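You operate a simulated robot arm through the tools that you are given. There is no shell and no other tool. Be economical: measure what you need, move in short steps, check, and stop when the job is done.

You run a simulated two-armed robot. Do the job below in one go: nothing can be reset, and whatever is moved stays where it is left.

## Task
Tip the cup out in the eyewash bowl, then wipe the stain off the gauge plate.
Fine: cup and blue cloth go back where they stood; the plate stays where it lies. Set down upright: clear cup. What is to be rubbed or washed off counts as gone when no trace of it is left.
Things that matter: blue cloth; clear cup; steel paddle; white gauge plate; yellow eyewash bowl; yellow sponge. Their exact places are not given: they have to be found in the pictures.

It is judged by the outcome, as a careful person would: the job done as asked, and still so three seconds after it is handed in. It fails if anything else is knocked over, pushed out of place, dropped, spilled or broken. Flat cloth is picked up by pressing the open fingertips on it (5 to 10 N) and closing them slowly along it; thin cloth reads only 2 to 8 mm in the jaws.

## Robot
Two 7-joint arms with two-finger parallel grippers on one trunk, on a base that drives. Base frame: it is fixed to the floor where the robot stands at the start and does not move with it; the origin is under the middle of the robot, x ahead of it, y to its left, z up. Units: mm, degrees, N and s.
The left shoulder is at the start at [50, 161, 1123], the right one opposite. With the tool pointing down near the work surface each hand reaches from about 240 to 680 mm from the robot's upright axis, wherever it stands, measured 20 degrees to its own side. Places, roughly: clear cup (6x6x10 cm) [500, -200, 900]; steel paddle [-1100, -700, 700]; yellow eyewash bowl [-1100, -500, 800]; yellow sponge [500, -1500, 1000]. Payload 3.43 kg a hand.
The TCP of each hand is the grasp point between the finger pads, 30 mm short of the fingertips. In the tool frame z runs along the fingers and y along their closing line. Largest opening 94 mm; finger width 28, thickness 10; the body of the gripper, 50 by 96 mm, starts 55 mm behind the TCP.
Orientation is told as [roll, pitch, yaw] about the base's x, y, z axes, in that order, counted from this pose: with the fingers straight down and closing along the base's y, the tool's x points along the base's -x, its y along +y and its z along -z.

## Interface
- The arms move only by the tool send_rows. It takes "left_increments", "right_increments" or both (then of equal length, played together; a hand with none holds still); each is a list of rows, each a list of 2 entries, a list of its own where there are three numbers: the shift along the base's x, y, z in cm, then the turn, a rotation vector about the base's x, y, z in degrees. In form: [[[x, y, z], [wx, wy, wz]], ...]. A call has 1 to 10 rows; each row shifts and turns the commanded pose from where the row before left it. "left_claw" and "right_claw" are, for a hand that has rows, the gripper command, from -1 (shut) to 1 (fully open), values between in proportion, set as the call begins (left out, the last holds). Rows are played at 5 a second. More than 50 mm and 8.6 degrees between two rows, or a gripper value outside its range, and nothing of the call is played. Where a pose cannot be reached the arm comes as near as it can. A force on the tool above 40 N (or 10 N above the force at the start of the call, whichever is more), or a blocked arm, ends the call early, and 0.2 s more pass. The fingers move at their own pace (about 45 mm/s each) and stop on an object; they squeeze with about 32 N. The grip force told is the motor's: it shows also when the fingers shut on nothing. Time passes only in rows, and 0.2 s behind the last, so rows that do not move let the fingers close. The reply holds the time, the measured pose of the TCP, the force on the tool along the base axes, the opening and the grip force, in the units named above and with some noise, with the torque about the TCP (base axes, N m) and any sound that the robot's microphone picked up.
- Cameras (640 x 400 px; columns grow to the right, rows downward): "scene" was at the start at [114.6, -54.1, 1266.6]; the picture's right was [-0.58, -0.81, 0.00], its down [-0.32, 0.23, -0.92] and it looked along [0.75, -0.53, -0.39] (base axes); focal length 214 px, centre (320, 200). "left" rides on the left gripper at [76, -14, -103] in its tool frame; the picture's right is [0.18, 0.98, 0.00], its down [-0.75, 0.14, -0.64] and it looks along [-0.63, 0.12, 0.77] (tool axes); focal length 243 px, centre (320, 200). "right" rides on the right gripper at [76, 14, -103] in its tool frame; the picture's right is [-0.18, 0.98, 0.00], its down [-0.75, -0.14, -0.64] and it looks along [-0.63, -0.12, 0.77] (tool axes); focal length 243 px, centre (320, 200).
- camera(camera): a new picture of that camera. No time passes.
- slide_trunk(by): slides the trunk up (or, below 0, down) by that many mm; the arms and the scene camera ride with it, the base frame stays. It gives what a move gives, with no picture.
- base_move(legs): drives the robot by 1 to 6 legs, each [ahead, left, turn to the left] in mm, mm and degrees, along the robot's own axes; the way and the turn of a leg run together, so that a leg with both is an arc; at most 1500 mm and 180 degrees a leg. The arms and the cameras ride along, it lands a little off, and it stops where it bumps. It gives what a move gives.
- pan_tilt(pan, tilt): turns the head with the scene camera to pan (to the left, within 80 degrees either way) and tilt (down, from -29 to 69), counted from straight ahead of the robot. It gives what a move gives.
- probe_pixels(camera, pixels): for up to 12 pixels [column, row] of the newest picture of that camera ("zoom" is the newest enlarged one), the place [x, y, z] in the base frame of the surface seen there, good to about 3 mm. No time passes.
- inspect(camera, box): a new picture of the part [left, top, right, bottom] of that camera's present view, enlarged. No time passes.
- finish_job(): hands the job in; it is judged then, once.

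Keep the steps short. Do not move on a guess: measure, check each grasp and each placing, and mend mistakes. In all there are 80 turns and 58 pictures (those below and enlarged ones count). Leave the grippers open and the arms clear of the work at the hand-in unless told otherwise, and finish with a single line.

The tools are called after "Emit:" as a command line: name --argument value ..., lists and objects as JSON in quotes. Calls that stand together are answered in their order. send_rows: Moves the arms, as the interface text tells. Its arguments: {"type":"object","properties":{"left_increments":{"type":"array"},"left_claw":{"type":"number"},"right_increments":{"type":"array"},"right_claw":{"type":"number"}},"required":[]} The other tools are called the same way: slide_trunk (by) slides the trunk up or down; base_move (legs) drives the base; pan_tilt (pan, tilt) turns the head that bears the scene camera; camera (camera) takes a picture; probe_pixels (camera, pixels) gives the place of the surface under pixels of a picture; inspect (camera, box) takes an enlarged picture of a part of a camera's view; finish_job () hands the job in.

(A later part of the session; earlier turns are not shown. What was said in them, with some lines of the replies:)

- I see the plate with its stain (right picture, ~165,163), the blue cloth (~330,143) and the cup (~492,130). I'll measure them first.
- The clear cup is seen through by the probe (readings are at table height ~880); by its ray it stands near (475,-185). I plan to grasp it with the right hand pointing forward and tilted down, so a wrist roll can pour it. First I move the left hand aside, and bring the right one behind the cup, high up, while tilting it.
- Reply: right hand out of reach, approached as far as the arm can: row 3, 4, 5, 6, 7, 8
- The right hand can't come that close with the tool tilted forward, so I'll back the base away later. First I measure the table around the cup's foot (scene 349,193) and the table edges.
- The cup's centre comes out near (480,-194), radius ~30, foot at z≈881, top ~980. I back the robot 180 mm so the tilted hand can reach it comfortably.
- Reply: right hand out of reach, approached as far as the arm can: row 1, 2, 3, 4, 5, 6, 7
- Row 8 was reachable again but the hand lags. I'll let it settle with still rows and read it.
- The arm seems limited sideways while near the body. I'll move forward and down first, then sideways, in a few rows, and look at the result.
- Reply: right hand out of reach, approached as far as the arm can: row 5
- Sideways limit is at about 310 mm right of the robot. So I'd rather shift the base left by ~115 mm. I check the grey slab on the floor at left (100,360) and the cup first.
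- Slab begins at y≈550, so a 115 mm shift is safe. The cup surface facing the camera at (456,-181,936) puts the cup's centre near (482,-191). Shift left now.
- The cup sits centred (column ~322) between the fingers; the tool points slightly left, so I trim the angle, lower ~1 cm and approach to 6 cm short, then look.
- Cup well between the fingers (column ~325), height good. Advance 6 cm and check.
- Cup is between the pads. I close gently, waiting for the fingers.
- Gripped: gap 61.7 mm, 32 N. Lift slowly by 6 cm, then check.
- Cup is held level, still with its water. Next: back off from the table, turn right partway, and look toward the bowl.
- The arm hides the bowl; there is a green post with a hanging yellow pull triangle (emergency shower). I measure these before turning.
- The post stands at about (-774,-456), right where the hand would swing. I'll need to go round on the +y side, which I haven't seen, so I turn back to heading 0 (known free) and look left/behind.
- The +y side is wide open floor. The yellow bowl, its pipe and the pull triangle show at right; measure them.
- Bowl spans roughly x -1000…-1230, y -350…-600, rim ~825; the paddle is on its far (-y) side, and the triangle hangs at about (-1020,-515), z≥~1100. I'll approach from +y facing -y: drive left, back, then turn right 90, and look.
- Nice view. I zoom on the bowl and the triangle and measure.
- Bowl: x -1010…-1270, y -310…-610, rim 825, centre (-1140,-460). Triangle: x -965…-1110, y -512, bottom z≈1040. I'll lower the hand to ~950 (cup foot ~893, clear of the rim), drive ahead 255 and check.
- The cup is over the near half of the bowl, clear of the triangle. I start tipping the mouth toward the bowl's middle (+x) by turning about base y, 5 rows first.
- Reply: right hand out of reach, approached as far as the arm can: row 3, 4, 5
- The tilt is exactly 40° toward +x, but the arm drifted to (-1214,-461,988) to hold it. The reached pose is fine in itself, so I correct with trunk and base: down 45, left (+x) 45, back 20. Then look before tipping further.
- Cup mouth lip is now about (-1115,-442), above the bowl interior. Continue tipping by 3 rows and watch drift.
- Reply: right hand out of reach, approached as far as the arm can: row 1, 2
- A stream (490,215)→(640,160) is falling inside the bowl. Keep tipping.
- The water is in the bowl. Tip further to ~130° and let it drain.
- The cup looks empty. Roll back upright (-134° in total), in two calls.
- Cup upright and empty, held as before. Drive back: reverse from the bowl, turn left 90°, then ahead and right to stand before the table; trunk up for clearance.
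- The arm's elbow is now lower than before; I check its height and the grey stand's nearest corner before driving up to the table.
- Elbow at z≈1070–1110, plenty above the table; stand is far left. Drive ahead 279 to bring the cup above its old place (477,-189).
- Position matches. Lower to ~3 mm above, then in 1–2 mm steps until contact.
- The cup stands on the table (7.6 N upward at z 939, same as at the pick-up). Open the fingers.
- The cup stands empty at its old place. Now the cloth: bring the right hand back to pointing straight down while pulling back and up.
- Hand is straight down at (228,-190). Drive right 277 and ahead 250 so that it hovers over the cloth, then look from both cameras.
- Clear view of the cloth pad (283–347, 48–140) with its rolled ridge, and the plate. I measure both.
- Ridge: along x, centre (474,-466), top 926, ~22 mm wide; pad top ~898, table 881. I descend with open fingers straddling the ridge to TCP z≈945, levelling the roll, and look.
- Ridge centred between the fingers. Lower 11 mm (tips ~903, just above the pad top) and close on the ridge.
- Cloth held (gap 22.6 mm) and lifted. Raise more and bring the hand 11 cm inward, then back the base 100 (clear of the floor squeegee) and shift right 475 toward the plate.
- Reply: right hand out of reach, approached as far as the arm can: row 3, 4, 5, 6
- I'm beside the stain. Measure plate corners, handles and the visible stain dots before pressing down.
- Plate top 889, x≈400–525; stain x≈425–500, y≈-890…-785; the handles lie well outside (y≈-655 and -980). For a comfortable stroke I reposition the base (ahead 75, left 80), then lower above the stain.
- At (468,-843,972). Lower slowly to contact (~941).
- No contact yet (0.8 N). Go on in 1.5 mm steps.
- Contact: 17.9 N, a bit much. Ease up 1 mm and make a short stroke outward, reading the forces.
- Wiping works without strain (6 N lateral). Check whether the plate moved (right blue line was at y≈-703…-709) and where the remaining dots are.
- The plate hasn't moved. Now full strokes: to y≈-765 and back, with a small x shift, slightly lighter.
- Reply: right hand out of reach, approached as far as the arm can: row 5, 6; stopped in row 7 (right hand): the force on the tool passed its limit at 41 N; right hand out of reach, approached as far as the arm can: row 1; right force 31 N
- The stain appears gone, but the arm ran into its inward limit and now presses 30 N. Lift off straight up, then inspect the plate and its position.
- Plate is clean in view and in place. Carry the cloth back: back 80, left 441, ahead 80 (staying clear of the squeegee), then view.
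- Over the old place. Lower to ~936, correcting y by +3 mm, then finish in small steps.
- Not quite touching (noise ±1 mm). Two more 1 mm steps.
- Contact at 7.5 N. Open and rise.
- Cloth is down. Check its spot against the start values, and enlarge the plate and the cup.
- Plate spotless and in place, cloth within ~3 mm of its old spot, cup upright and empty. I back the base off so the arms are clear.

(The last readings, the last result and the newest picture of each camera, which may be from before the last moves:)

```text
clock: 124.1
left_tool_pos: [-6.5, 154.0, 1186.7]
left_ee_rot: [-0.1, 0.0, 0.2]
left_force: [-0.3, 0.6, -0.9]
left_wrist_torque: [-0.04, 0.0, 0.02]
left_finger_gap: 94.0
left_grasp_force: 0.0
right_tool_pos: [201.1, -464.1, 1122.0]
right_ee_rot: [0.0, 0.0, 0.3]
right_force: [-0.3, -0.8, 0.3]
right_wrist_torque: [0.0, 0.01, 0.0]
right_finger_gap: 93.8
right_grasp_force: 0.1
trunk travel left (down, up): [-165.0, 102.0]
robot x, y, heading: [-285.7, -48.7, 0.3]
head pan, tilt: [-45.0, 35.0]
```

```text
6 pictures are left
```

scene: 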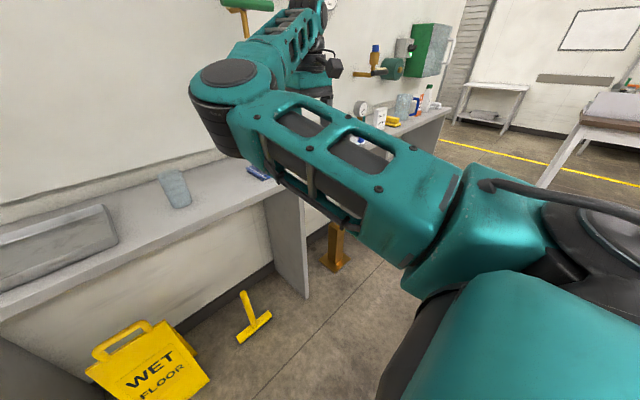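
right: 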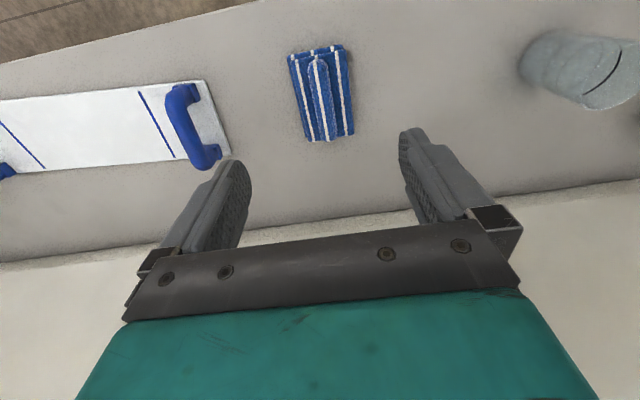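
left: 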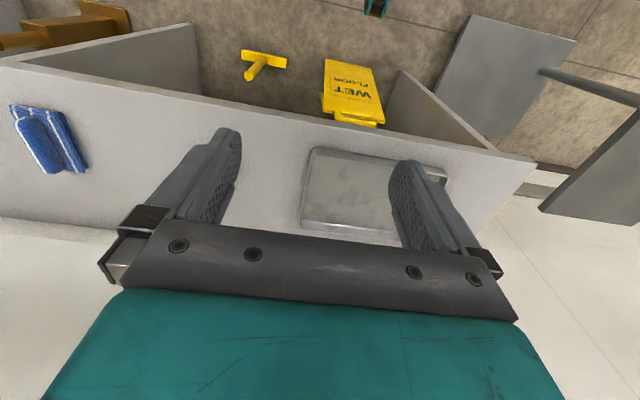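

All is in order: cup, cloth, sign and squeegee are standing where they were, grippers are open, arms clear. I hand in.

Emit:
finish_job

```text
The job is handed in.
```

The cup was tipped out in the eyewash bowl and stands upright where it was, the plate is wiped clean and has not moved, and the blue cloth is back within about 3 mm of its old spot.
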